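You operate a simulated robot arm through the tools that you are given. There is no shell and no other tool. Be economical: measure what you need, move in short steps, check, and stop when the job is done.

Carry out the task below with a simulated two-armed robot. There is one attempt and no reset: what you move stays moved.

JOB
On the beige table, fold the grey cloth in half, so that its two long edges meet.

Only the result counts: the job must be done as asked and must still hold three seconds after the hand-in. Knocking over, shifting, dropping, spilling or breaking anything else fails it. Flat cloth is picked up by pressing the open fingertips on it (5 to 10 N) and closing them slowly along it; thin cloth reads only 2 to 8 mm in the jaws.

ROBOT AND FRAMES
Two 6-joint arms with two-finger parallel grippers on one trunk, on a base that drives. Base frame: it is fixed to the floor where the robot stands at the start and does not move with it; the origin is under the middle of the robot, x ahead of it, y to its left, z up; the surface under the hand at the start is at about z = 800. Readings come in mm, degrees, newtons and seconds.
The left shoulder is at the start at [-77, 177, 832], the right one opposite. With the tool pointing down near the work surface each hand reaches from about 100 to 720 mm from the robot's upright axis, wherever it stands, measured 20 degrees to its own side. Places, roughly: beige table [900, -200, 800]. Payload 1.57 kg a hand.
The TCP of each hand is the grasp point between the finger pads, 30 mm short of the fingertips. In the tool frame z runs along the fingers and y along their closing line. Largest opening 80 mm; finger width 17, thickness 12; the body of the gripper, 40 by 82 mm, starts 80 mm behind the TCP.
Orientation is told as [roll, pitch, yaw] about the base's x, y, z axes, in that order, counted from this pose: with the fingers straight down and closing along the base's y, the tool's x points along the base's -x, its y along +y and its z along -z.

CONTROLS
- The arms move only by the tool nudge_tool. It takes "left_steps", "right_steps" or both (then of equal length, played together; a hand with none holds still); each is a list of rows, each a list of 7 numbers: the shift along the tool's x, y, z in mm, then the turn, a rotation vector about the tool's x, y, z in degrees, then the gripper command, from -1 (fully open) to 1 (shut), values between in proportion. In form: [[dx, dy, dz, rx, ry, rz, claw], ...]. A call has 1 to 8 rows; each row is the pose to reach, as a shift and turn from the pose commanded when the call began, along the tool's axes at that moment. A row lasts 0.2 s, in which the tool goes at most 50 mm and 8.6 degrees; a call with a longer step from one row to the next is refused whole, and so is a gripper value outside its range. A pose out of reach is approached as far as the arm can. The call stops where the force on the tool passes 40 N (or 10 N more than at its start, if that is more) or the arm is blocked; 0.2 s more then pass. The fingers move at their own pace (about 72 mm/s each) and stop on an object; they squeeze with about 33 N. The grip force told is the motor's: it shows also when the fingers shut on nothing. Time passes only in rows, and 0.2 s behind the last, so rows that repeat a pose let the fingers close. It gives the time, the measured TCP pose, the force on the tool (base axes), the opening and the grip force at its end, in the units of the frame above (readings bear some noise), with the torque about the TCP (base axes, N m) and any sound that the robot's microphone picked up, and new pictures: "views" is both (left out), scene, wrist or none (wrist: the cameras of the hands that moved).
- Cameras (640 x 400 px; columns grow to the right, rows downward): "scene" is now at [14.5, -31.8, 1536.1]; the picture's right is [-0.49, -0.87, 0.00], its down [-0.77, 0.43, -0.47] and it looks along [0.41, -0.23, -0.88] (base axes); focal length 268 px, centre (320, 200). "left" rides on the left gripper at [72, 7, -122] in its tool frame; the picture's right is [-0.09, 1.00, 0.00], its down [-0.84, -0.08, -0.54] and it looks along [-0.54, -0.05, 0.84] (tool axes); focal length 238 px, centre (320, 200). "right" rides on the right gripper at [72, -7, -122] in its tool frame; the picture's right is [0.09, 1.00, 0.00], its down [-0.84, 0.08, -0.54] and it looks along [-0.54, 0.05, 0.84] (tool axes); focal length 238 px, centre (320, 200). There is no depth. A picture from a camera that has moved, and an enlarged one, comes with that camera's place and axes in the base frame and with its lens.
- move_column(by): slides the trunk up (or, below 0, down) by that many mm; the arms and the scene camera ride with it, the base frame stays. It gives what a move gives, with no picture.
- steer(legs): drives the robot by 1 to 6 legs, each [ahead, left, turn to the left] in mm, mm and degrees, along the robot's own axes; the way and the turn of a leg run together, so that a leg with both is an arc; at most 1500 mm and 180 degrees a leg. The arms and the cameras ride along, it lands a little off, and it stops where it bumps. It gives what a move gives, and a new picture of the scene camera.
- head_to(pan, tilt): turns the head with the scene camera to pan (to the left, within 143 degrees either way) and tilt (down, from -29 to 69), counted from straight ahead of the robot. It gives what a move gives, and a new picture of the scene camera.
- zoom(camera, box): a new picture of the part [left, top, right, bottom] of that camera's present view, enlarged. No time passes.
- hand_in(): hands the job in; it is judged then, once.

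Work in short steps. Places have to be worked out from the pictures, the camera data and where the tool is seen: move nearer, look again, correct. Check each grasp and each placing, and mend what went wrong. You have 120 turns and 260 pictures in all, those below and enlarged ones among them. Open the grippers and draw the arms clear of the work before you hand the job in, unless the task says otherwise; then end with one line.

The tools are called after ">>>" as a command line: name --argument value ..., lists and objects as JSON in quotes. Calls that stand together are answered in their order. nudge_tool: Moves the arms, as the interface text tells. Its arguments: {"type":"object","properties":{"left_steps":{"type":"array","items":{"type":"array","items":{"type":"number"}}},"right_steps":{"type":"array","items":{"type":"array","items":{"type":"number"}}},"views":{"type":"string","enum":["both","scene","wrist","none"]}},"required":[]} The other tools are called the same way: move_column (by) slides the trunk up or down; steer (legs) drives the base; head_to (pan, tilt) turns the head that bears the scene camera; zoom (camera, box) takes an enlarged picture of a part of a camera's view; hand_in () hands the job in.

At the start:

```text
time: 0.0
left_eef_pos: [448.2, 164.5, 1020.9]
left_tool_rot: [0.0, 0.1, 0.0]
left_ft_force: [0.1, 0.0, 0.2]
left_torque: [0.02, 0.04, 0.0]
left_opening: 79.8
left_gripper_force: 0.1
right_eef_pos: [482.9, -221.5, 997.2]
right_tool_rot: [0.0, -0.1, -0.1]
right_ft_force: [-0.2, 0.4, 0.4]
right_torque: [-0.03, 0.0, -0.03]
right_opening: 79.8
right_gripper_force: 0.0
trunk travel left (down, up): [-275.0, 53.0]
robot x, y, heading: [-1.8, 0.7, 0.1]
head pan, tilt: [-29.2, 62.2]
```

scene: 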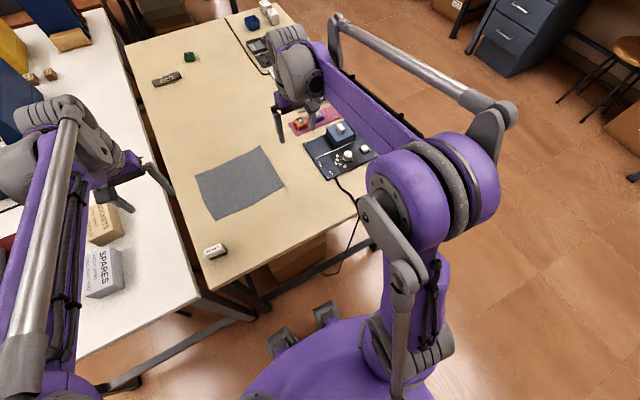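
right: 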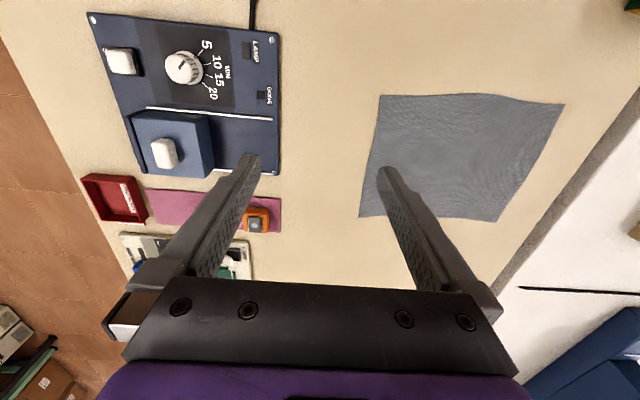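
left: 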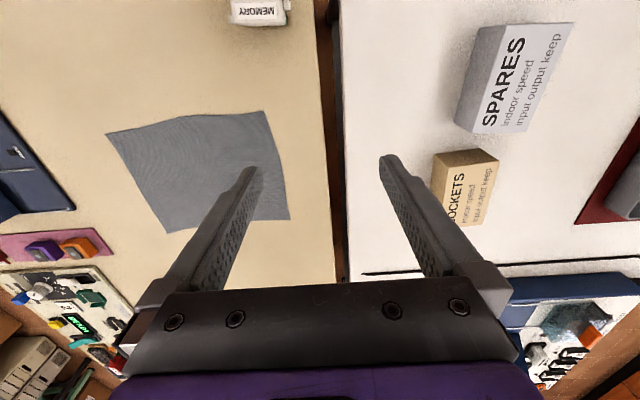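

The cloth seems to span roughly x 455–637, y -150–85, with its long edges along y. I zoom in to refine the corner positions.

>>> zoom --camera "scene" --box '[170, 120, 330, 220]'

>>> zoom --camera "right" --box '[320, 60, 640, 260]'

```text
4.00 times, centred on (250, 170) of scene
camera zoom: at [14.5, -31.8, 1536.1], right [-0.49, -0.87, 0.0], down [-0.77, 0.43, -0.47], along [0.41, -0.23, -0.88], focal length 1074 px, centre (600, 320)
```

zoom: 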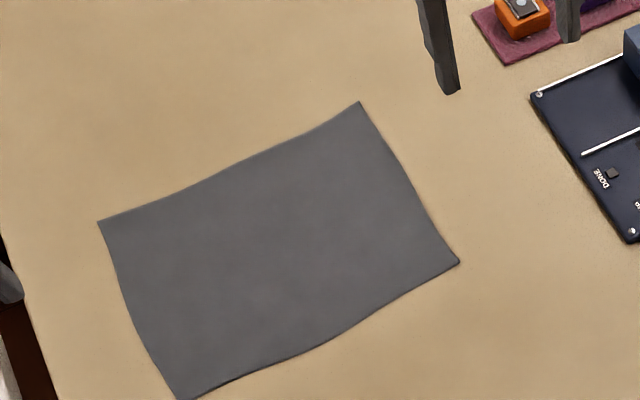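

```text
2.00 times, centred on (480, 160) of right
camera zoom: at [410.8, -226.6, 1120.4], right [-0.09, 1.0, 0.0], down [0.84, 0.08, 0.54], along [0.54, 0.05, -0.84], focal length 477 px, centre (0, 280)
```

zoom: 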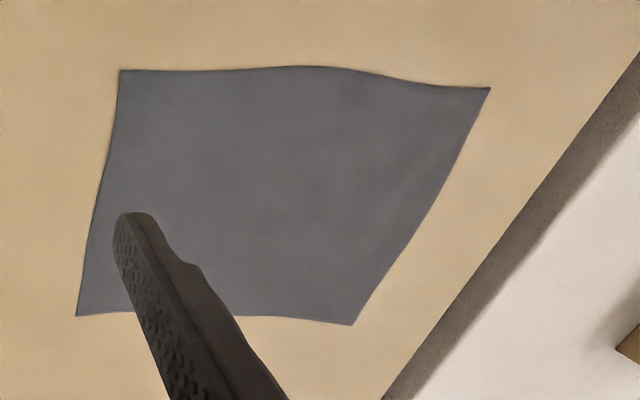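

Corners are estimated at A(635,91), B(643,-145), C(455,-149), D(449,85). I'll grip the far edge near both corners with the fingers straddling it and closing along x. First I turn the wrists 90° with the cameras outward while moving above the edge.

>>> nudge_tool --left_steps '[[-23, -11, 12, 0, 0, 8.5, -1], [-46, -22, 25, 0, 0, 17, -1], [-70, -33, 37, 0, 0, 25.5, -1], [-93, -45, 50, 0, 0, 34, -1], [-117, -56, 62, 0, 0, 42.5, -1], [-140, -67, 75, 0, 0, 51, -1], [-163, -78, 87, 0, 0, 59.5, -1], [-187, -90, 100, 0, 0, 68, -1]]' --right_steps '[[-20, 12, 9, 0, 0, -8.5, -1], [-40, 24, 19, 0, 0, -17, -1], [-60, 36, 28, 0, 0, -25.5, -1], [-80, 48, 38, 0, 0, -34, -1], [-100, 60, 47, 0, 0, -42.5, -1], [-120, 72, 57, 0, 0, -51, -1], [-140, 84, 67, 0, 0, -59.5, -1], [-159, 96, 77, 0, 0, -68, -1]]' --views "none"

>>> nudge_tool --left_steps '[[0, 0, 0, 0, 0, 8, -1], [0, 0, 0, 0, 0, 15, -1], [0, 0, 0, 0, 0, 22, -1], [0, 0, 0, 0, 0, 22, -1]]' --right_steps '[[0, 0, 0, 0, 0, -8, -1], [0, 0, 0, 0, 0, -15, -1], [0, 0, 0, 0, 0, -22, -1], [0, 0, 0, 0, 0, -22, -1]]'

```text
time: 1.8
left_eef_pos: [637.7, 74.5, 920.4]
left_tool_rot: [0.0, -0.1, -68.1]
left_ft_force: [1.4, -0.2, 0.5]
left_torque: [-0.03, 0.05, 0.02]
left_opening: 80.0
left_gripper_force: 0.0
right_eef_pos: [643.4, -124.9, 920.0]
right_tool_rot: [0.2, -0.1, 68.2]
right_ft_force: [-0.3, -0.6, -0.2]
right_torque: [0.0, 0.01, 0.02]
right_opening: 80.0
right_gripper_force: 0.0
trunk travel left (down, up): [-275.0, 53.0]
robot x, y, heading: [-2.5, -0.0, -0.4]
head pan, tilt: [-29.2, 62.2]
```

```text
time: 2.8
left_eef_pos: [635.0, 73.9, 920.8]
left_tool_rot: [0.0, 0.0, -90.0]
left_ft_force: [-1.4, 0.2, -0.4]
left_torque: [-0.01, 0.0, 0.0]
left_opening: 79.9
left_gripper_force: 0.1
right_eef_pos: [641.6, -125.4, 922.4]
right_tool_rot: [0.0, 0.0, 90.0]
right_ft_force: [1.0, -0.2, 0.4]
right_torque: [-0.01, -0.01, 0.02]
right_opening: 79.9
right_gripper_force: 0.0
trunk travel left (down, up): [-275.0, 53.0]
robot x, y, heading: [-0.6, -2.6, -0.1]
head pan, tilt: [-29.2, 62.2]
camera scene: at [14.5, -31.8, 1536.1], right [-0.49, -0.87, 0.0], down [-0.77, 0.43, -0.47], along [0.41, -0.23, -0.88], focal length 268 px, centre (320, 200)
camera right: at [648.6, -195.6, 1043.6], right [-1.0, -0.09, 0.0], down [-0.08, 0.84, 0.54], along [-0.05, 0.54, -0.84], focal length 238 px, centre (320, 200)
camera left: at [642.0, 146.2, 1044.2], right [1.0, -0.09, 0.0], down [-0.08, -0.84, 0.54], along [-0.05, -0.54, -0.84], focal length 238 px, centre (320, 200)
```

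scene: 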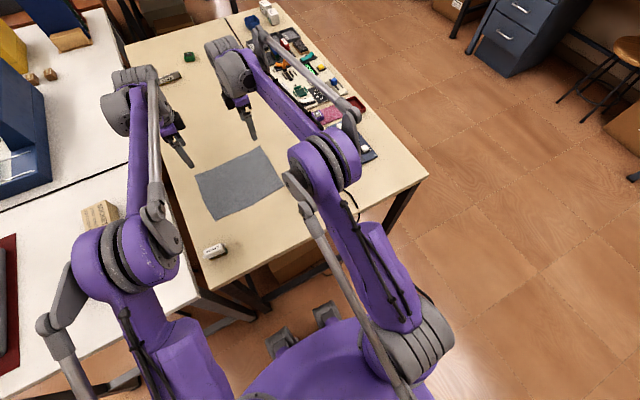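
right: 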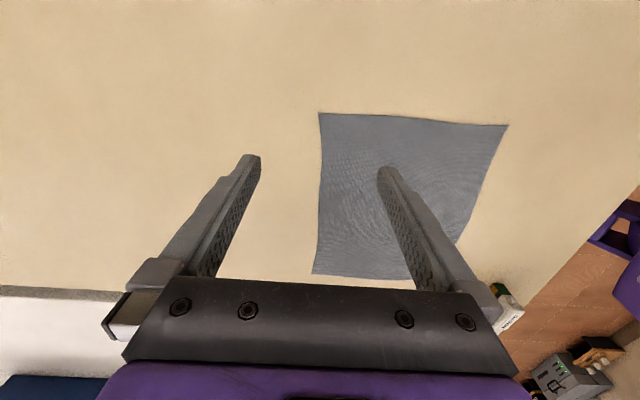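
left: 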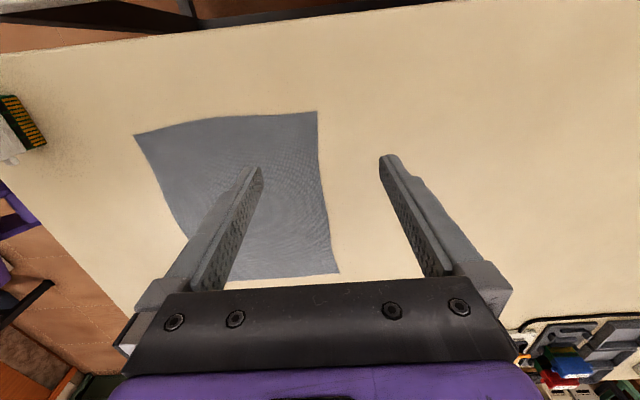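

The wrist pictures confirm far corners A(634,95), B(644,-142) and near corners C(453,-147), D(445,87). I lower both hands to just above the cloth with about 40 mm opening, centred slightly outside the far edge.

>>> nudge_tool --left_steps '[[0, 5, 30, 0, 0, 0, 0], [0, 5, 60, 0, 0, 0, 0], [0, 5, 82, 0, 0, 0, 0], [0, 5, 82, 0, 0, 0, 0]]' --right_steps '[[0, -6, 30, 0, 0, 0, 0], [0, -6, 60, 0, 0, 0, 0], [0, -6, 83, 0, 0, 0, 0], [0, -6, 83, 0, 0, 0, 0]]' --views "wrist"

```text
time: 3.8
left_eef_pos: [640.0, 74.1, 838.2]
left_tool_rot: [0.0, 0.0, -90.0]
left_ft_force: [0.6, -0.4, -0.6]
left_torque: [0.01, 0.02, -0.02]
left_opening: 40.0
left_gripper_force: 0.1
right_eef_pos: [647.6, -126.1, 838.6]
right_tool_rot: [0.0, 0.0, 90.1]
right_ft_force: [0.2, 0.0, 0.4]
right_torque: [0.02, -0.02, -0.03]
right_opening: 39.9
right_gripper_force: 0.0
trunk travel left (down, up): [-275.0, 53.0]
robot x, y, heading: [-2.1, 1.4, -0.3]
head pan, tilt: [-29.2, 62.2]
camera right: at [654.5, -195.7, 960.7], right [-1.0, -0.09, 0.0], down [-0.08, 0.84, 0.54], along [-0.05, 0.54, -0.84], focal length 238 px, centre (320, 200)
camera left: at [646.3, 146.6, 961.5], right [1.0, -0.09, 0.0], down [-0.08, -0.84, 0.54], along [-0.05, -0.54, -0.84], focal length 238 px, centre (320, 200)
```

right: 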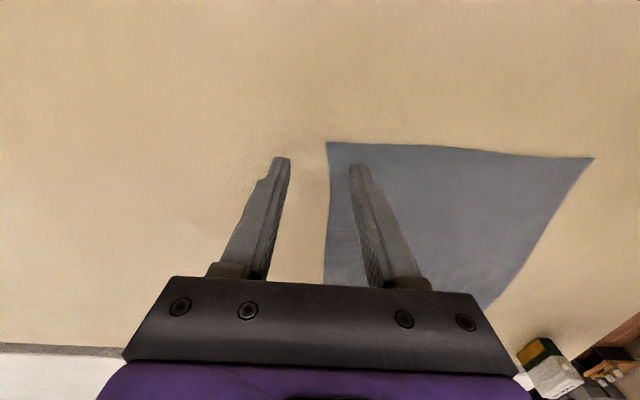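
left: 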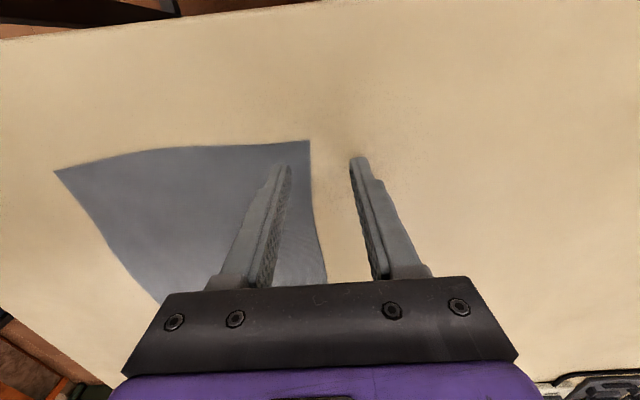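

Both finger pairs straddle the edge as planned. I now lower in small steps to a light press.

>>> nudge_tool --left_steps '[[0, 0, 3, 0, 0, 0, 0], [0, 0, 6, 0, 0, 0, 0], [0, 0, 8, 0, 0, 0, 0], [0, 0, 8, 0, 0, 0, 0]]' --right_steps '[[0, 0, 3, 0, 0, 0, 0], [0, 0, 6, 0, 0, 0, 0], [0, 0, 8, 0, 0, 0, 0], [0, 0, 8, 0, 0, 0, 0]]' --views "none"

```text
time: 4.8
left_eef_pos: [639.3, 73.7, 830.7]
left_tool_rot: [0.0, 0.0, -90.0]
left_ft_force: [1.4, -1.1, 2.2]
left_torque: [0.03, 0.05, 0.0]
left_opening: 39.9
left_gripper_force: 0.0
right_eef_pos: [647.5, -126.7, 831.2]
right_tool_rot: [0.0, 0.0, 90.0]
right_ft_force: [0.0, 0.8, 7.9]
right_torque: [0.01, 0.18, -0.01]
right_opening: 39.5
right_gripper_force: 0.0
trunk travel left (down, up): [-275.0, 53.0]
robot x, y, heading: [-0.2, 1.5, 0.1]
head pan, tilt: [-29.2, 62.2]
```

The right hand presses with about 8 N and the left only 2 N, so I lower the left a little more.

>>> nudge_tool --left_steps '[[0, 0, 1, 0, 0, 0, 0], [0, 0, 1, 0, 0, 0, 0]]' --right_steps '[[0, 0, 0, 0, 0, 0, 0], [0, 0, 0, 0, 0, 0, 0]]' --views "none"

```text
time: 5.4
left_eef_pos: [640.4, 73.5, 831.5]
left_tool_rot: [0.2, 0.0, -89.9]
left_ft_force: [1.3, 0.2, 17.5]
left_torque: [0.06, 0.38, -0.03]
left_opening: 38.8
left_gripper_force: 0.1
right_eef_pos: [647.1, -125.9, 830.5]
right_tool_rot: [-0.1, 0.0, 90.0]
right_ft_force: [0.9, -0.1, 3.6]
right_torque: [0.01, 0.08, -0.02]
right_opening: 39.4
right_gripper_force: 0.0
trunk travel left (down, up): [-275.0, 53.0]
robot x, y, heading: [-1.4, 2.0, -0.2]
head pan, tilt: [-29.2, 62.2]
```

The left presses too hard (17 N) and the right is now at 4 N. I trim both.

>>> nudge_tool --left_steps '[[0, 0, -0.6, 0, 0, 0, 0], [0, 0, -0.6, 0, 0, 0, 0]]' --right_steps '[[0, 0, 0.3, 0, 0, 0, 0], [0, 0, 0.3, 0, 0, 0, 0]]' --views "none"

```text
time: 6.0
left_eef_pos: [639.4, 74.9, 831.2]
left_tool_rot: [0.1, -0.1, -90.0]
left_ft_force: [1.4, -0.9, 11.0]
left_torque: [0.04, 0.2, 0.01]
left_opening: 39.0
left_gripper_force: 0.0
right_eef_pos: [646.5, -126.4, 830.9]
right_tool_rot: [0.0, 0.0, 90.0]
right_ft_force: [1.4, 2.2, 10.1]
right_torque: [0.0, 0.22, -0.02]
right_opening: 38.7
right_gripper_force: 0.0
trunk travel left (down, up): [-275.0, 53.0]
robot x, y, heading: [-0.9, 1.0, 0.1]
head pan, tilt: [-29.2, 62.2]
```

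Both now press at about 10 N. I close slowly while holding position.

>>> nudge_tool --left_steps '[[0, 0, -0.1, 0, 0, 0, 0.15], [0, 0, -0.1, 0, 0, 0, 0.3], [0, 0, -0.1, 0, 0, 0, 0.45], [0, 0, -0.1, 0, 0, 0, 0.6], [0, 0, -0.1, 0, 0, 0, 0.72], [0, 0, -0.1, 0, 0, 0, 0.84], [0, 0, -0.1, 0, 0, 0, 1], [0, 0, -0.1, 0, 0, 0, 1]]' --right_steps '[[0, 0, -0.1, 0, 0, 0, 0.15], [0, 0, -0.1, 0, 0, 0, 0.3], [0, 0, -0.1, 0, 0, 0, 0.45], [0, 0, -0.1, 0, 0, 0, 0.6], [0, 0, -0.1, 0, 0, 0, 0.72], [0, 0, -0.1, 0, 0, 0, 0.84], [0, 0, -0.1, 0, 0, 0, 1], [0, 0, -0.1, 0, 0, 0, 1]]'

```text
time: 7.8
left_eef_pos: [638.7, 73.7, 831.2]
left_tool_rot: [0.0, 0.0, -90.1]
left_ft_force: [0.4, -0.4, 6.5]
left_torque: [0.01, -0.03, 0.01]
left_opening: 0.2
left_gripper_force: 21.7
right_eef_pos: [646.3, -125.9, 831.2]
right_tool_rot: [0.0, 0.0, 90.1]
right_ft_force: [0.2, 0.0, 12.5]
right_torque: [0.02, 0.03, -0.02]
right_opening: 0.0
right_gripper_force: 21.3
trunk travel left (down, up): [-275.0, 53.0]
robot x, y, heading: [-2.6, 4.3, -0.1]
head pan, tilt: [-29.2, 62.2]
camera scene: at [12.4, -31.6, 1536.1], right [-0.49, -0.87, 0.0], down [-0.77, 0.43, -0.47], along [0.41, -0.23, -0.88], focal length 268 px, centre (320, 200)
camera right: at [653.4, -195.9, 953.6], right [-1.0, -0.09, 0.0], down [-0.08, 0.84, 0.54], along [-0.05, 0.54, -0.84], focal length 238 px, centre (320, 200)
camera left: at [645.7, 146.6, 954.6], right [1.0, -0.09, 0.0], down [-0.08, -0.84, 0.54], along [-0.05, -0.54, -0.84], focal length 238 px, centre (320, 200)
```

scene: 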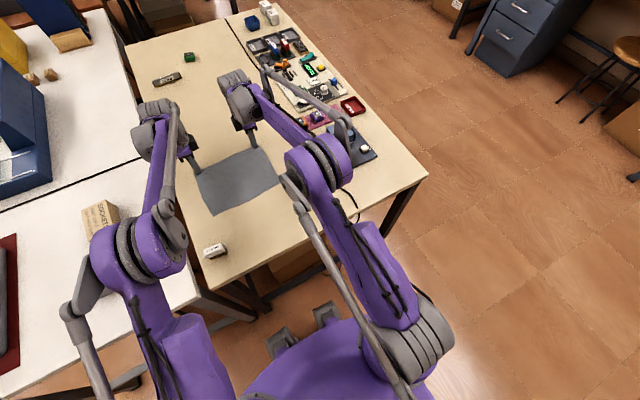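
right: 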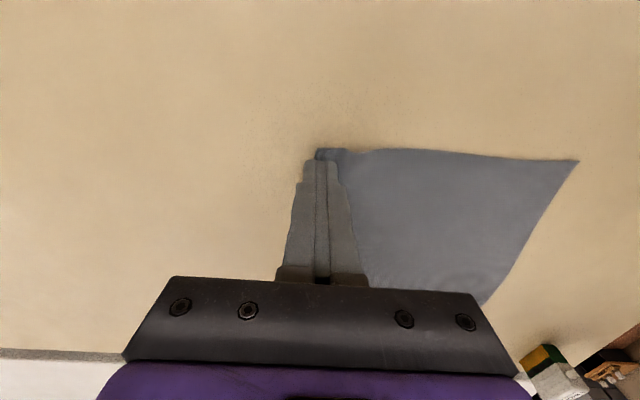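
left: 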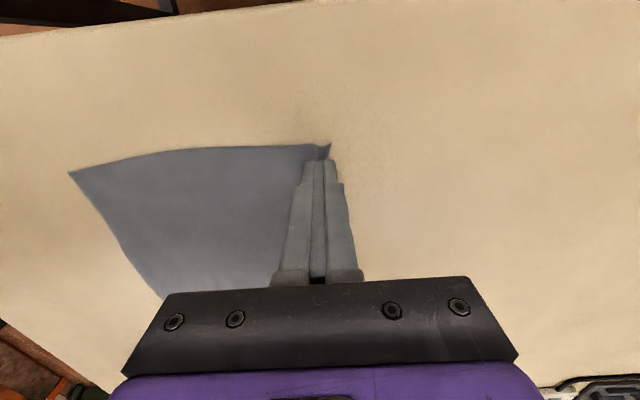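

The jaws read about 0 mm, which suggests the cloth wasn't caught, although the corners look ruffled. I zoom to check.

>>> zoom --camera "right" --box '[260, 120, 420, 220]'

>>> zoom --camera "left" --box '[240, 120, 400, 220]'

```text
4.00 times, centred on (340, 170) of right
camera zoom: at [653.4, -195.9, 953.6], right [-1.0, -0.09, 0.0], down [-0.08, 0.84, 0.54], along [-0.05, 0.54, -0.84], focal length 953 px, centre (240, 320)
```

zoom: 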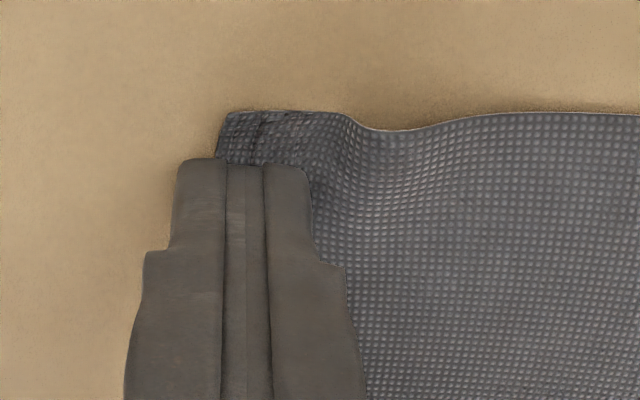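

```text
4.00 times, centred on (320, 170) of left
camera zoom: at [645.7, 146.6, 954.6], right [1.0, -0.09, 0.0], down [-0.08, -0.84, 0.54], along [-0.05, -0.54, -0.84], focal length 953 px, centre (320, 320)
```

zoom: 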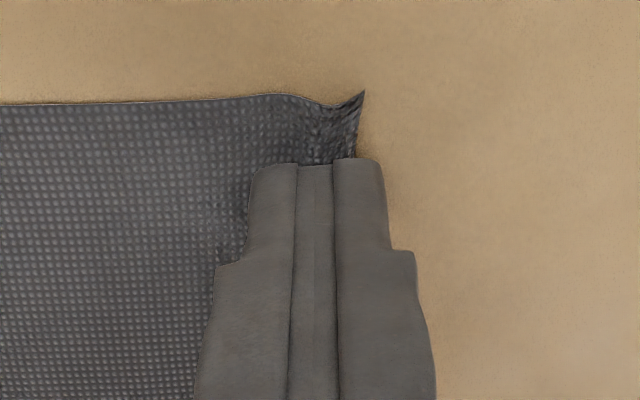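

The cloth is bunched between the tips, so some may be held. I lift 40 mm as a test.

>>> nudge_tool --left_steps '[[0, 0, -10, 0, 0, 0, 1], [0, 0, -20, 0, 0, 0, 1], [0, 0, -30, 0, 0, 0, 1], [0, 0, -40, 0, 0, 0, 1]]' --right_steps '[[0, 0, -10, 0, 0, 0, 1], [0, 0, -20, 0, 0, 0, 1], [0, 0, -30, 0, 0, 0, 1], [0, 0, -40, 0, 0, 0, 1]]' --views "both"

```text
time: 8.8
left_eef_pos: [639.6, 73.7, 870.8]
left_tool_rot: [0.0, 0.0, -90.0]
left_ft_force: [0.1, 0.2, 0.6]
left_torque: [0.01, -0.02, 0.01]
left_opening: 0.0
left_gripper_force: 21.1
right_eef_pos: [646.2, -124.9, 870.7]
right_tool_rot: [0.0, 0.0, 90.0]
right_ft_force: [-0.4, 0.9, 0.9]
right_torque: [0.02, 0.01, 0.01]
right_opening: 0.0
right_gripper_force: 21.6
trunk travel left (down, up): [-275.0, 53.0]
robot x, y, heading: [-0.2, 1.7, 0.3]
head pan, tilt: [-29.2, 62.2]
camera scene: at [14.1, -31.7, 1536.0], right [-0.49, -0.87, 0.0], down [-0.77, 0.43, -0.47], along [0.41, -0.23, -0.88], focal length 268 px, centre (320, 200)
camera right: at [654.0, -195.5, 992.7], right [-1.0, -0.09, 0.0], down [-0.08, 0.84, 0.54], along [-0.05, 0.54, -0.84], focal length 238 px, centre (320, 200)
camera left: at [646.6, 146.2, 993.9], right [1.0, -0.09, 0.0], down [-0.08, -0.84, 0.54], along [-0.05, -0.54, -0.84], focal length 238 px, centre (320, 200)
```

scene: 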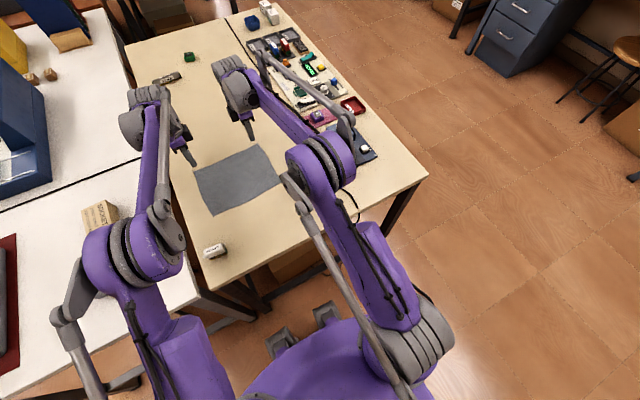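
right: 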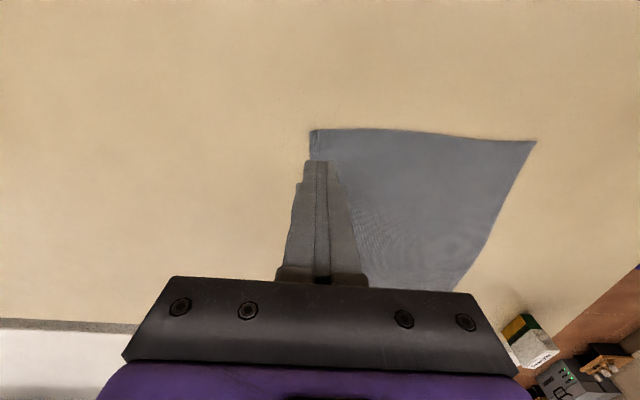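
left: 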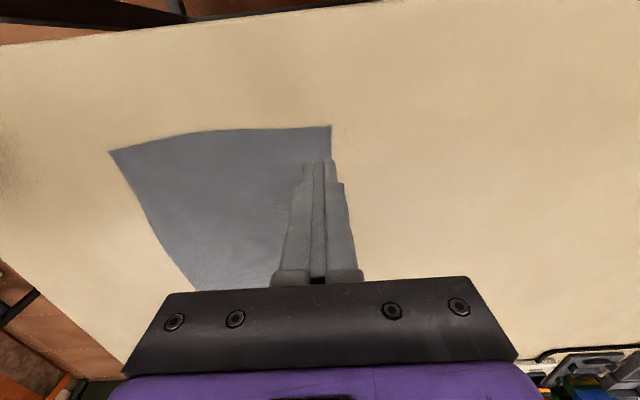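

Nothing was caught and the cloth settled flat again. I'll grip with the fingers closing along the edge (y) instead, with both on the cloth, so that I can later tilt the tools fingers-forward to lay the edge down. I raise the hands and try yaw 180, which puts the cameras on the upper side for that tilt.

>>> nudge_tool --left_steps '[[0, 0, -10, 0, 0, 8.5, 0], [0, 0, -20, 0, 0, 17, 0], [0, 0, -30, 0, 0, 25.5, 0], [0, 0, -40, 0, 0, 34, 0], [0, 0, -50, 0, 0, 42.5, 0], [0, 0, -60, 0, 0, 51, 0], [0, 0, -60, 0, 0, 59.5, 0], [0, 0, -60, 0, 0, 68, 0]]' --right_steps '[[0, 0, -10, 0, 0, -8.5, 0], [0, 0, -20, 0, 0, -17, 0], [0, 0, -30, 0, 0, -25.5, 0], [0, 0, -40, 0, 0, -34, 0], [0, 0, -50, 0, 0, -42.5, 0], [0, 0, -60, 0, 0, -51, 0], [0, 0, -60, 0, 0, -59.5, 0], [0, 0, -60, 0, 0, -68, 0]]' --views "none"

>>> nudge_tool --left_steps '[[0, 0, 0, 0, 0, 8, 0], [0, 0, 0, 0, 0, 15, 0], [0, 0, 0, 0, 0, 22, 0], [0, 0, 0, 0, 0, 22, 0]]' --right_steps '[[0, 0, 0, 0, 0, -8, 0], [0, 0, 0, 0, 0, -15, 0], [0, 0, 0, 0, 0, -22, 0], [0, 0, 0, 0, 0, -22, 0]]'

```text
time: 10.6
left_eef_pos: [640.3, 73.0, 929.8]
left_tool_rot: [0.1, 0.0, -158.2]
left_ft_force: [0.0, 0.0, 0.1]
left_torque: [-0.01, 0.03, -0.01]
left_opening: 40.3
left_gripper_force: 0.0
right_eef_pos: [647.5, -125.7, 929.1]
right_tool_rot: [-0.1, 0.1, 158.2]
right_ft_force: [-0.2, -0.1, -0.1]
right_torque: [-0.03, -0.01, 0.05]
right_opening: 40.0
right_gripper_force: 0.1
trunk travel left (down, up): [-275.0, 53.0]
robot x, y, heading: [-1.9, 0.2, -0.1]
head pan, tilt: [-29.2, 62.2]
```

```text
time: 11.6
left_eef_pos: [639.6, 73.8, 930.9]
left_tool_rot: [-0.1, 0.0, 179.9]
left_ft_force: [0.0, -0.1, -0.2]
left_torque: [-0.02, 0.03, 0.01]
left_opening: 40.0
left_gripper_force: 0.1
right_eef_pos: [648.0, -125.7, 928.8]
right_tool_rot: [0.0, -0.1, 176.7]
right_ft_force: [0.2, -0.1, -0.5]
right_torque: [-0.02, 0.02, -0.03]
right_opening: 40.3
right_gripper_force: 0.0
right hand out of reach, approached as far as the arm can: row 3, 4
trunk travel left (down, up): [-275.0, 53.0]
robot x, y, heading: [2.4, 1.7, -0.1]
head pan, tilt: [-29.2, 62.2]
camera scene: at [14.5, -31.8, 1536.1], right [-0.49, -0.87, 0.0], down [-0.77, 0.43, -0.47], along [0.41, -0.23, -0.88], focal length 268 px, centre (320, 200)
camera right: at [719.8, -121.8, 1052.4], right [0.03, -1.0, 0.0], down [-0.84, -0.03, 0.54], along [-0.54, -0.02, -0.84], focal length 238 px, centre (320, 200)
camera left: at [712.2, 67.5, 1054.1], right [-0.09, -1.0, 0.0], down [-0.84, 0.08, 0.54], along [-0.54, 0.05, -0.84], focal length 238 px, centre (320, 200)
```

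scene: 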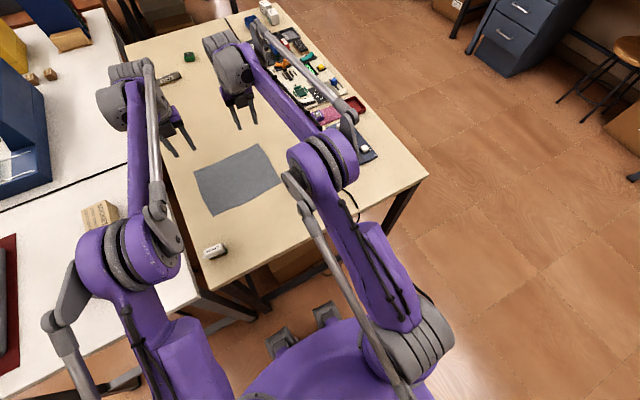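
right: 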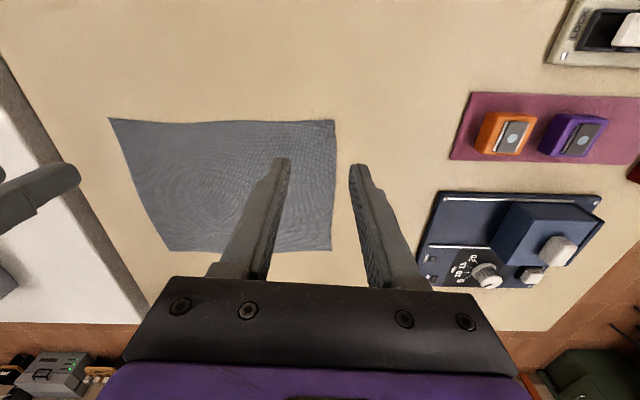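
left: 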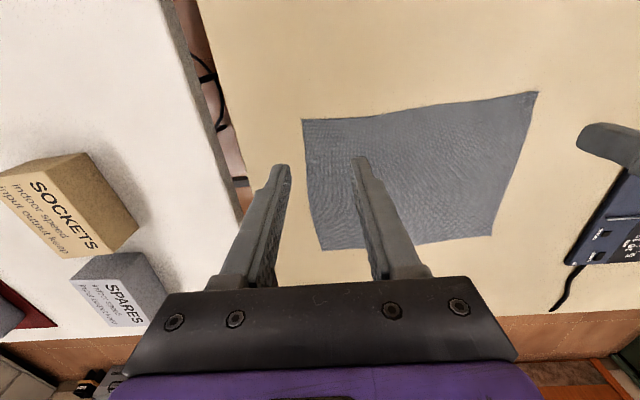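

Left reached yaw 180, right stops at 177, which is close enough. The cloth was dragged about 12 mm away: far corners are now A(651,93), B(656,-140), near C(470,-149), D(465,88). I go down close to the cloth so the fingers overlap about 12 mm of the edge.

>>> nudge_tool --left_steps '[[9, 14, 30, 0, 0, 0, 0.1], [9, 14, 60, 0, 0, 0, 0.1], [9, 14, 92, 0, 0, 0, 0.1], [9, 14, 92, 0, 0, 0, 0.1]]' --right_steps '[[4, -20, 30, 0, 0, 4, 0.1], [4, -20, 60, 0, 0, 4, 0.1], [4, -20, 91, 0, 0, 4, 0.1], [4, -20, 91, 0, 0, 4, 0.1]]' --views "wrist"

```text
time: 12.6
left_eef_pos: [649.0, 58.5, 837.4]
left_tool_rot: [-0.1, 0.0, -180.0]
left_ft_force: [0.4, 0.1, 0.9]
left_torque: [0.03, -0.04, -0.01]
left_opening: 36.1
left_gripper_force: 0.1
right_eef_pos: [653.7, -107.0, 839.1]
right_tool_rot: [-0.1, 0.0, 172.6]
right_ft_force: [0.6, 0.6, 0.1]
right_torque: [0.0, 0.0, -0.01]
right_opening: 36.2
right_gripper_force: 0.0
trunk travel left (down, up): [-275.0, 53.0]
robot x, y, heading: [1.7, -0.5, -0.3]
head pan, tilt: [-29.2, 62.2]
camera right: at [724.8, -107.4, 961.4], right [-0.04, -1.0, 0.0], down [-0.84, 0.03, 0.54], along [-0.54, 0.02, -0.84], focal length 238 px, centre (320, 200)
camera left: at [720.0, 53.7, 961.8], right [-0.09, -1.0, 0.0], down [-0.84, 0.08, 0.54], along [-0.54, 0.05, -0.84], focal length 238 px, centre (320, 200)
```

right: 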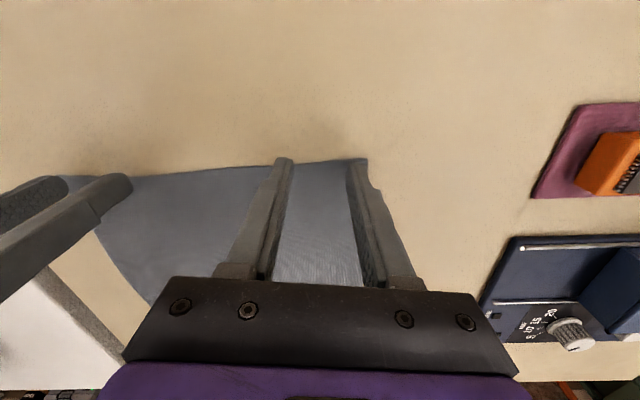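
left: 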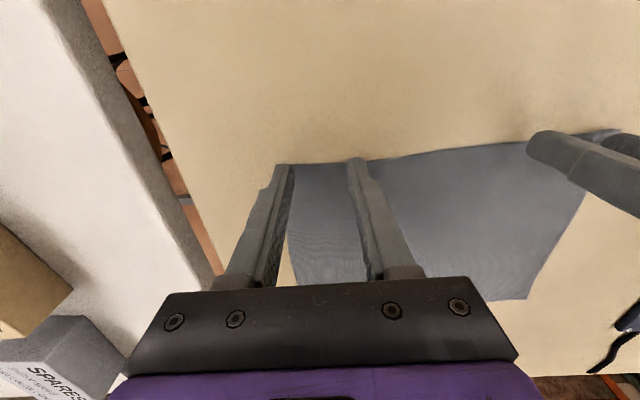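

The left corner is nearer than thought (A≈(649,83)), so I shift left inward and both about 5 mm toward the robot for more overlap, then go down to touch.

>>> nudge_tool --left_steps '[[-5, 8, 0, 0, 0, 0, 0.1], [-5, 8, 4, 0, 0, 0, 0.1], [-5, 8, 6.5, 0, 0, 0, 0.1], [-5, 8, 6.5, 0, 0, 0, 0.1]]' --right_steps '[[-4, -4, 0, 0, 0, 0, 0.1], [-4, -4, 4, 0, 0, 0, 0.1], [-4, -4, 8, 0, 0, 0, 0.1], [-4, -4, 8, 0, 0, 0, 0.1]]' --views "none"

```text
time: 13.6
left_eef_pos: [644.2, 52.0, 831.6]
left_tool_rot: [0.1, 0.0, 180.0]
left_ft_force: [0.1, 0.6, 0.0]
left_torque: [0.0, 0.0, 0.0]
left_opening: 36.1
left_gripper_force: 0.1
right_eef_pos: [649.6, -101.2, 831.8]
right_tool_rot: [-0.1, 0.0, 172.5]
right_ft_force: [-0.4, -0.5, 3.8]
right_torque: [-0.01, 0.01, 0.02]
right_opening: 36.0
right_gripper_force: 0.0
trunk travel left (down, up): [-275.0, 53.0]
robot x, y, heading: [1.3, -1.0, 0.2]
head pan, tilt: [-29.2, 62.2]
```

Nearly touching. I add a small press on each side: 0.8 mm on the left and 0.3 mm on the right.

>>> nudge_tool --left_steps '[[0, 0, 0.8, 0, 0, 0, 0.1], [0, 0, 0.8, 0, 0, 0, 0.1]]' --right_steps '[[0, 0, 0.3, 0, 0, 0, 0.1], [0, 0, 0.3, 0, 0, 0, 0.1]]' --views "none"

```text
time: 14.2
left_eef_pos: [643.3, 52.3, 833.7]
left_tool_rot: [0.1, 0.0, -180.0]
left_ft_force: [-0.8, 0.4, 0.8]
left_torque: [-0.01, -0.02, 0.02]
left_opening: 35.9
left_gripper_force: 0.1
right_eef_pos: [648.8, -101.0, 831.1]
right_tool_rot: [0.0, 0.1, 172.5]
right_ft_force: [2.2, 0.5, 7.8]
right_torque: [0.0, -0.02, -0.01]
right_opening: 36.0
right_gripper_force: 0.0
trunk travel left (down, up): [-275.0, 53.0]
robot x, y, heading: [1.5, -0.3, -0.1]
head pan, tilt: [-29.2, 62.2]
```

Right is at 8 N and the left is still free, so I lower the left another 0.8 mm.

>>> nudge_tool --left_steps '[[0, 0, 0.8, 0, 0, 0, 0.1], [0, 0, 0.8, 0, 0, 0, 0.1]]' --views "none"

```text
time: 14.8
left_eef_pos: [642.8, 51.1, 831.4]
left_tool_rot: [0.0, 0.1, -180.1]
left_ft_force: [2.1, 0.4, 8.3]
left_torque: [0.01, -0.05, 0.0]
left_opening: 36.0
left_gripper_force: 0.1
right_eef_pos: [649.3, -101.7, 832.0]
right_tool_rot: [0.0, -0.1, 172.5]
right_ft_force: [1.3, 0.0, 5.8]
right_torque: [-0.02, -0.03, -0.01]
right_opening: 36.3
right_gripper_force: 0.0
trunk travel left (down, up): [-275.0, 53.0]
robot x, y, heading: [-0.2, 2.1, -0.0]
head pan, tilt: [-29.2, 62.2]
```

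Both now press at 6–8 N. I close slowly while easing each hand inward so the inner fingers stay put and the outer ones gather the corner.

>>> nudge_tool --left_steps '[[0, 2, 0, 0, 0, 0, 0.23], [0, 4, 0, 0, 0, 0, 0.36], [0, 6, 0, 0, 0, 0, 0.49], [0, 8, 0, 0, 0, 0, 0.62], [0, 10, 0, 0, 0, 0, 0.75], [0, 12, 0, 0, 0, 0, 0.88], [0, 13, 0, 0, 0, 0, 1], [0, 13, 0, 0, 0, 0, 1]]' --right_steps '[[0, -2, 0, 0, 0, 0, 0.23], [0, -4, 0, 0, 0, 0, 0.36], [0, -6, 0, 0, 0, 0, 0.49], [0, -8, 0, 0, 0, 0, 0.62], [0, -10, 0, 0, 0, 0, 0.75], [0, -12, 0, 0, 0, 0, 0.88], [0, -13, 0, 0, 0, 0, 1], [0, -13, 0, 0, 0, 0, 1]]' --views "wrist"

```text
time: 16.6
left_eef_pos: [643.3, 39.1, 831.4]
left_tool_rot: [0.0, 0.1, -180.0]
left_ft_force: [-0.4, 3.2, 13.6]
left_torque: [0.13, 0.01, 0.0]
left_opening: 5.7
left_gripper_force: 24.9
right_eef_pos: [650.1, -88.1, 831.3]
right_tool_rot: [0.0, 0.0, 172.5]
right_ft_force: [0.1, 0.2, 3.1]
right_torque: [-0.01, 0.01, -0.01]
right_opening: 1.7
right_gripper_force: 23.4
trunk travel left (down, up): [-275.0, 53.0]
robot x, y, heading: [-1.1, 1.3, 0.1]
head pan, tilt: [-29.2, 62.2]
camera right: at [722.2, -89.0, 953.8], right [-0.04, -1.0, 0.0], down [-0.84, 0.03, 0.54], along [-0.54, 0.02, -0.84], focal length 238 px, centre (320, 200)
camera left: at [714.6, 32.9, 954.7], right [-0.09, -1.0, 0.0], down [-0.84, 0.08, 0.54], along [-0.54, 0.05, -0.84], focal length 238 px, centre (320, 200)
```

right: 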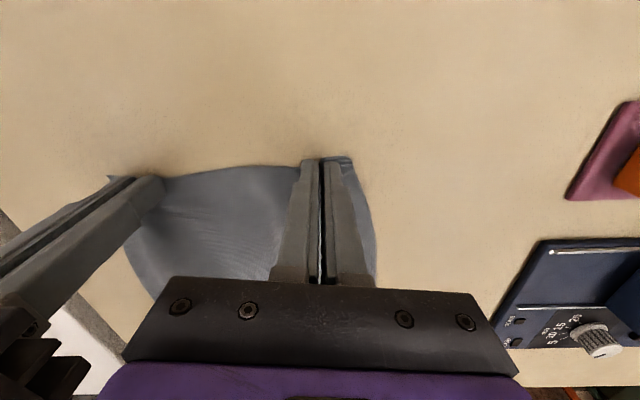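
left: 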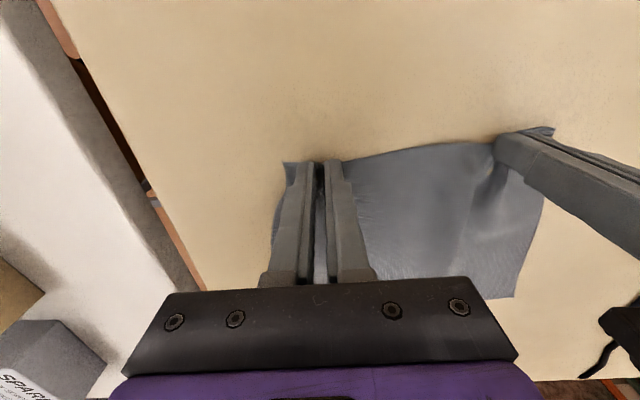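

Left reads 5.7 mm (caught) and right 1.7 mm (marginal). I lift both gently by 30 mm and check.

>>> nudge_tool --left_steps '[[0, 0, -8, 0, 0, 0, 1], [0, 0, -16, 0, 0, 0, 1], [0, 0, -24, 0, 0, 0, 1], [0, 0, -30, 0, 0, 0, 1]]' --right_steps '[[0, 0, -8, 0, 0, 0, 1], [0, 0, -16, 0, 0, 0, 1], [0, 0, -24, 0, 0, 0, 1], [0, 0, -30, 0, 0, 0, 1]]' --views "wrist"

```text
time: 17.6
left_eef_pos: [644.0, 39.0, 860.1]
left_tool_rot: [-0.1, -0.1, 180.0]
left_ft_force: [0.4, 0.5, 0.1]
left_torque: [0.0, 0.0, 0.0]
left_opening: 5.7
left_gripper_force: 25.7
right_eef_pos: [650.2, -87.5, 860.2]
right_tool_rot: [-0.1, 0.0, 172.5]
right_ft_force: [-0.9, 0.2, 0.5]
right_torque: [-0.04, 0.0, 0.04]
right_opening: 1.4
right_gripper_force: 23.6
trunk travel left (down, up): [-275.0, 53.0]
robot x, y, heading: [-1.3, 0.2, 0.2]
head pan, tilt: [-29.2, 62.2]
camera right: at [723.3, -89.1, 982.5], right [-0.04, -1.0, 0.0], down [-0.84, 0.03, 0.54], along [-0.54, 0.02, -0.84], focal length 238 px, centre (320, 200)
camera left: at [715.6, 32.7, 984.1], right [-0.09, -1.0, 0.0], down [-0.84, 0.08, 0.54], along [-0.54, 0.05, -0.84], focal length 238 px, centre (320, 200)
```

right: 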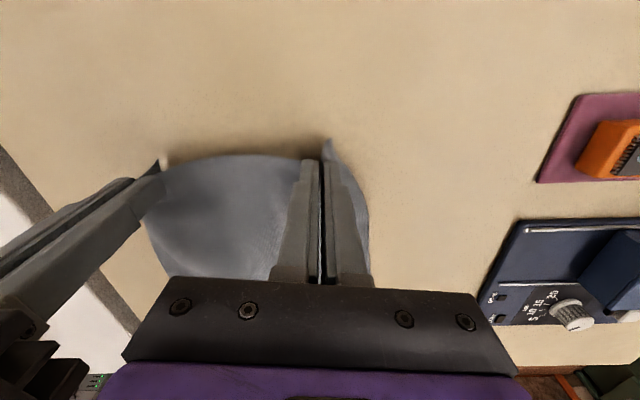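
left: 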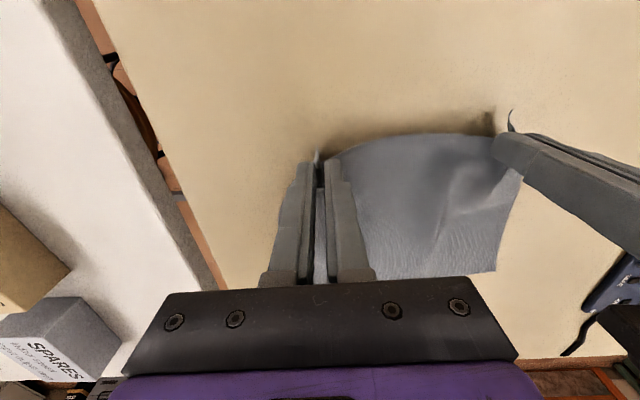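

Both corners are lifted with the cloth. I now carry the edge up and toward the robot in an arc, tilting both tools fingers-forward (first half).

>>> nudge_tool --left_steps '[[-8, 0, -10, 0, 4, 0, 1], [-19, 0, -20, 0, 8, 0, 1], [-31, 1, -28, 0, 13, 0, 1], [-44, 1, -35, 0, 17, 0, 1], [-58, 1, -40, 0, 22, 0, 1], [-72, 2, -44, 0, 26, 0, 1], [-86, 2, -48, 0, 31, 0, 1], [-101, 2, -50, 0, 35, 0, 1]]' --right_steps '[[-8, 1, -10, 0.5, 4, 0, 1], [-19, 2.5, -20, 1, 8, 0, 1], [-31, 5, -28, 1.7, 13, 0, 1], [-43.5, 7, -35, 2.2, 17, 0, 1], [-57.5, 9, -40, 2.9, 22, 0, 1], [-71, 11.5, -44, 3.4, 26, 0, 1], [-85, 13.5, -48, 4, 31, 0, 1], [-100, 15.5, -50, 4.6, 35, 0, 1]]' --views "both"

```text
time: 19.4
left_eef_pos: [543.3, 35.6, 910.6]
left_tool_rot: [0.0, 35.0, 180.0]
left_ft_force: [0.1, -0.4, -0.4]
left_torque: [0.0, 0.0, 0.02]
left_opening: 5.9
left_gripper_force: 25.8
right_eef_pos: [547.2, -91.1, 912.3]
right_tool_rot: [-5.3, 35.1, 170.8]
right_ft_force: [-0.3, 0.1, 0.6]
right_torque: [-0.01, 0.0, 0.0]
right_opening: 1.7
right_gripper_force: 23.4
trunk travel left (down, up): [-275.0, 53.0]
robot x, y, heading: [-0.8, 2.2, 0.1]
head pan, tilt: [-29.2, 62.2]
camera scene: at [13.0, -31.8, 1536.0], right [-0.49, -0.87, 0.0], down [-0.77, 0.43, -0.47], along [0.41, -0.23, -0.88], focal length 268 px, centre (320, 200)
camera right: at [536.7, -91.9, 1052.7], right [-0.03, -1.0, -0.02], down [-1.0, 0.03, -0.04], along [0.05, 0.02, -1.0], focal length 238 px, centre (320, 200)
camera left: at [530.8, 30.7, 1053.2], right [-0.08, -1.0, -0.05], down [-1.0, 0.08, -0.04], along [0.04, 0.05, -1.0], focal length 238 px, centre (320, 200)
```

scene: 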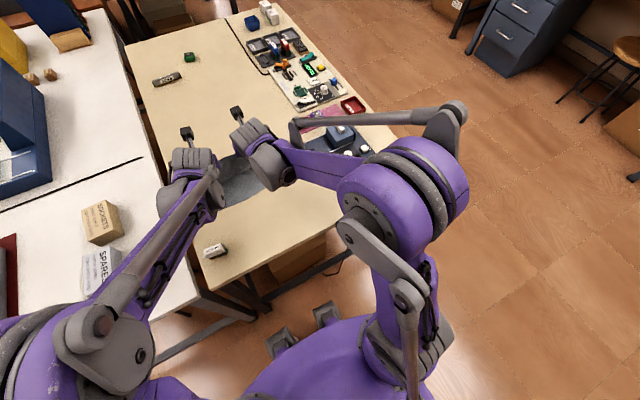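
right: 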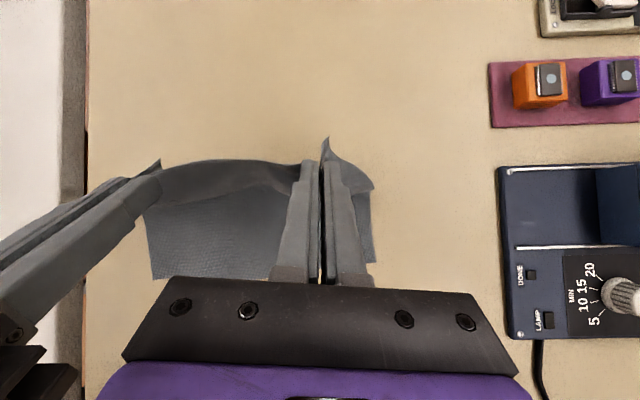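
left: 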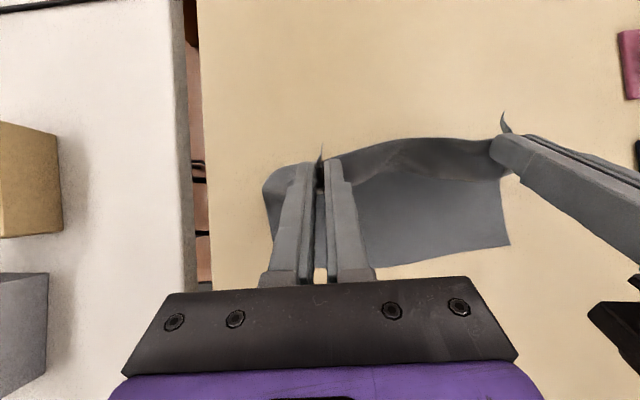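

The fold is rolling over well. The near edge lies at about C(482,-142), D(472,92). I continue the second half of the arc, tilting to 60° and stopping slightly above the table.

>>> nudge_tool --left_steps '[[-14.8, 0, -6.7, 0, 4, 0, 1], [-30.8, 0.5, -11.8, 0, 7, 0, 1], [-49.1, 0.8, -13.7, 0, 11, 0, 1], [-68.2, 1, -12.4, 0, 15, 0, 1], [-78.3, 1.2, -8.5, 0, 18, 0, 1], [-88.2, 1.5, -3.2, 0, 21, 0, 1], [-95.2, 1.8, 1.7, 0, 23, 0, 1], [-100.9, 2, 6.3, 0, 25, 0, 1]]' --right_steps '[[-14.7, 2.3, -6.7, 0.5, 4, 0, 1], [-30.5, 4.5, -11.8, 0.9, 7, 0, 1], [-48.7, 7.1, -13.7, 1.4, 11, 0, 1], [-67.6, 9.9, -12.4, 2, 15, 0, 1], [-77.5, 11.5, -8.5, 2.3, 18, 0, 1], [-87.3, 13, -3.2, 2.7, 21, 0, 1], [-94.3, 14.2, 1.7, 3, 23, 0, 1], [-99.7, 15.2, 6.3, 3.3, 25, 0, 1]]' --views "both"

```text
time: 21.2
left_eef_pos: [464.1, 34.4, 846.2]
left_tool_rot: [0.0, 60.0, 180.0]
left_ft_force: [0.3, 0.0, 0.0]
left_torque: [-0.03, -0.03, 0.0]
left_opening: 5.5
left_gripper_force: 25.4
right_eef_pos: [471.3, -92.1, 846.5]
right_tool_rot: [-13.0, 59.7, 165.0]
right_ft_force: [0.6, 0.6, 0.0]
right_torque: [-0.02, 0.0, -0.04]
right_opening: 1.8
right_gripper_force: 23.8
trunk travel left (down, up): [-275.0, 53.0]
robot x, y, heading: [-1.9, 0.4, 0.0]
head pan, tilt: [-29.2, 62.2]
camera scene: at [14.9, -31.8, 1536.1], right [-0.49, -0.87, 0.0], down [-0.77, 0.43, -0.47], along [0.41, -0.23, -0.88], focal length 268 px, centre (320, 200)
camera right: at [400.7, -93.9, 970.1], right [-0.02, -1.0, -0.03], down [-0.88, 0.03, -0.46], along [0.47, 0.02, -0.88], focal length 238 px, centre (320, 200)
camera left: at [394.3, 28.5, 972.1], right [-0.05, -1.0, -0.08], down [-0.89, 0.08, -0.45], along [0.46, 0.05, -0.89], focal length 238 px, centre (320, 200)
```

scene: 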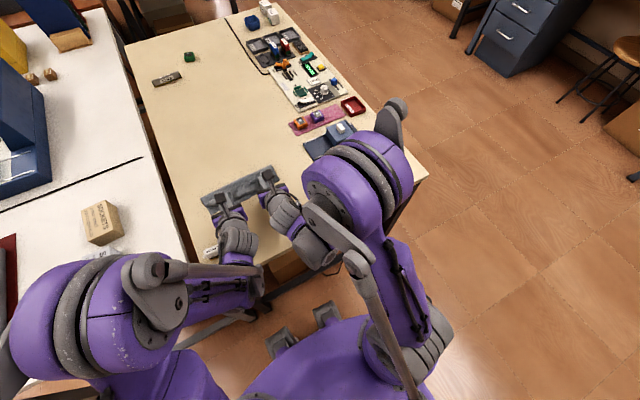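
right: 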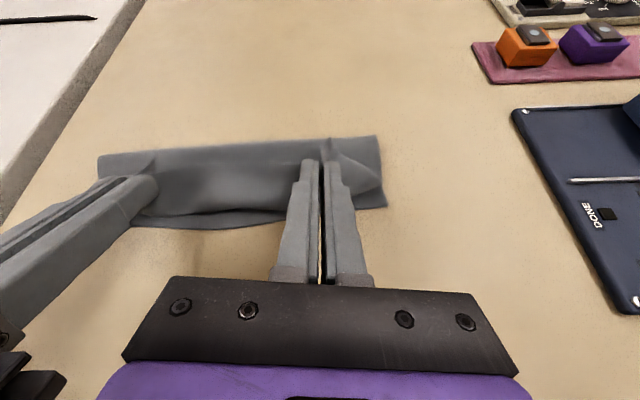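
left: 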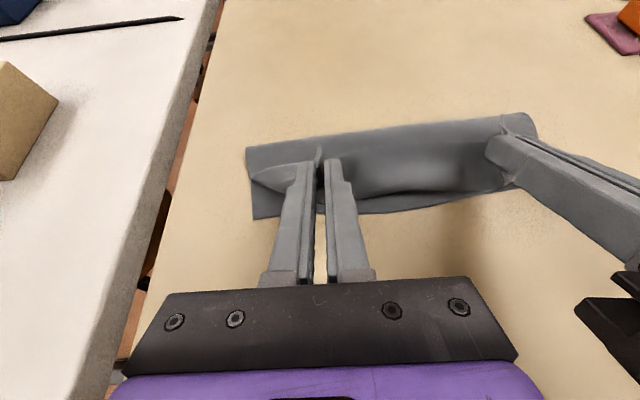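

The fold is nearly closed. I zoom to judge the upper edge against the lower near edge before lowering.

>>> zoom --camera "left" --box '[230, 90, 550, 290]'

>>> zoom --camera "right" --box '[90, 100, 410, 300]'

>>> zoom --camera "scene" --box '[180, 140, 308, 220]'

```text
2.00 times, centred on (390, 190) of left
camera zoom: at [394.3, 28.5, 972.1], right [-0.05, -1.0, -0.08], down [-0.89, 0.08, -0.45], along [0.46, 0.05, -0.89], focal length 477 px, centre (180, 220)
```

zoom: 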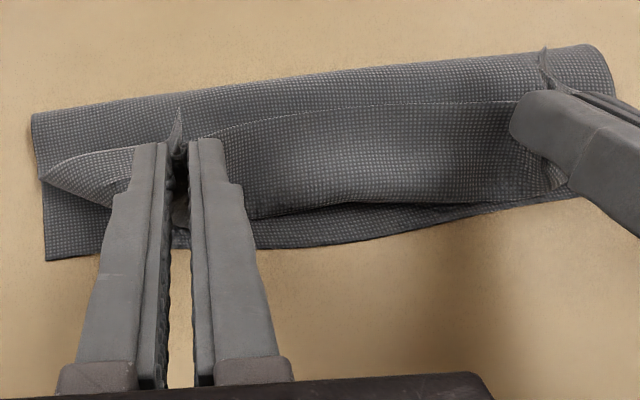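

```text
2.00 times, centred on (250, 200) of right
camera zoom: at [400.7, -93.9, 970.1], right [-0.02, -1.0, -0.03], down [-0.88, 0.03, -0.46], along [0.47, 0.02, -0.88], focal length 477 px, centre (460, 200)
```

zoom: 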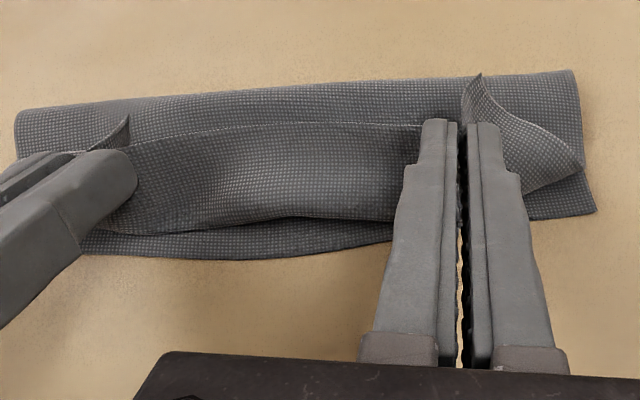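

```text
5.00 times, centred on (244, 180) of scene
camera zoom: at [14.9, -31.8, 1536.1], right [-0.49, -0.87, 0.0], down [-0.77, 0.43, -0.47], along [0.41, -0.23, -0.88], focal length 1342 px, centre (700, 300)
```

zoom: 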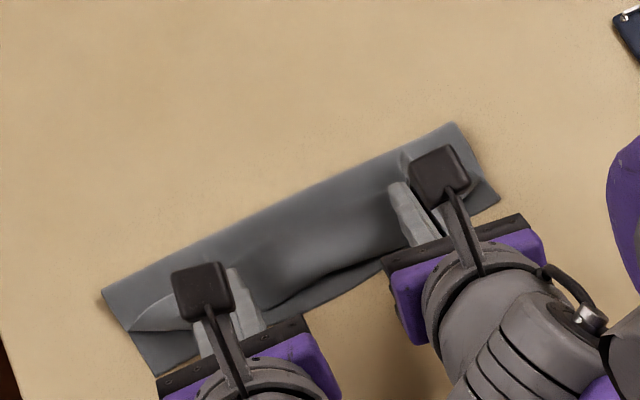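

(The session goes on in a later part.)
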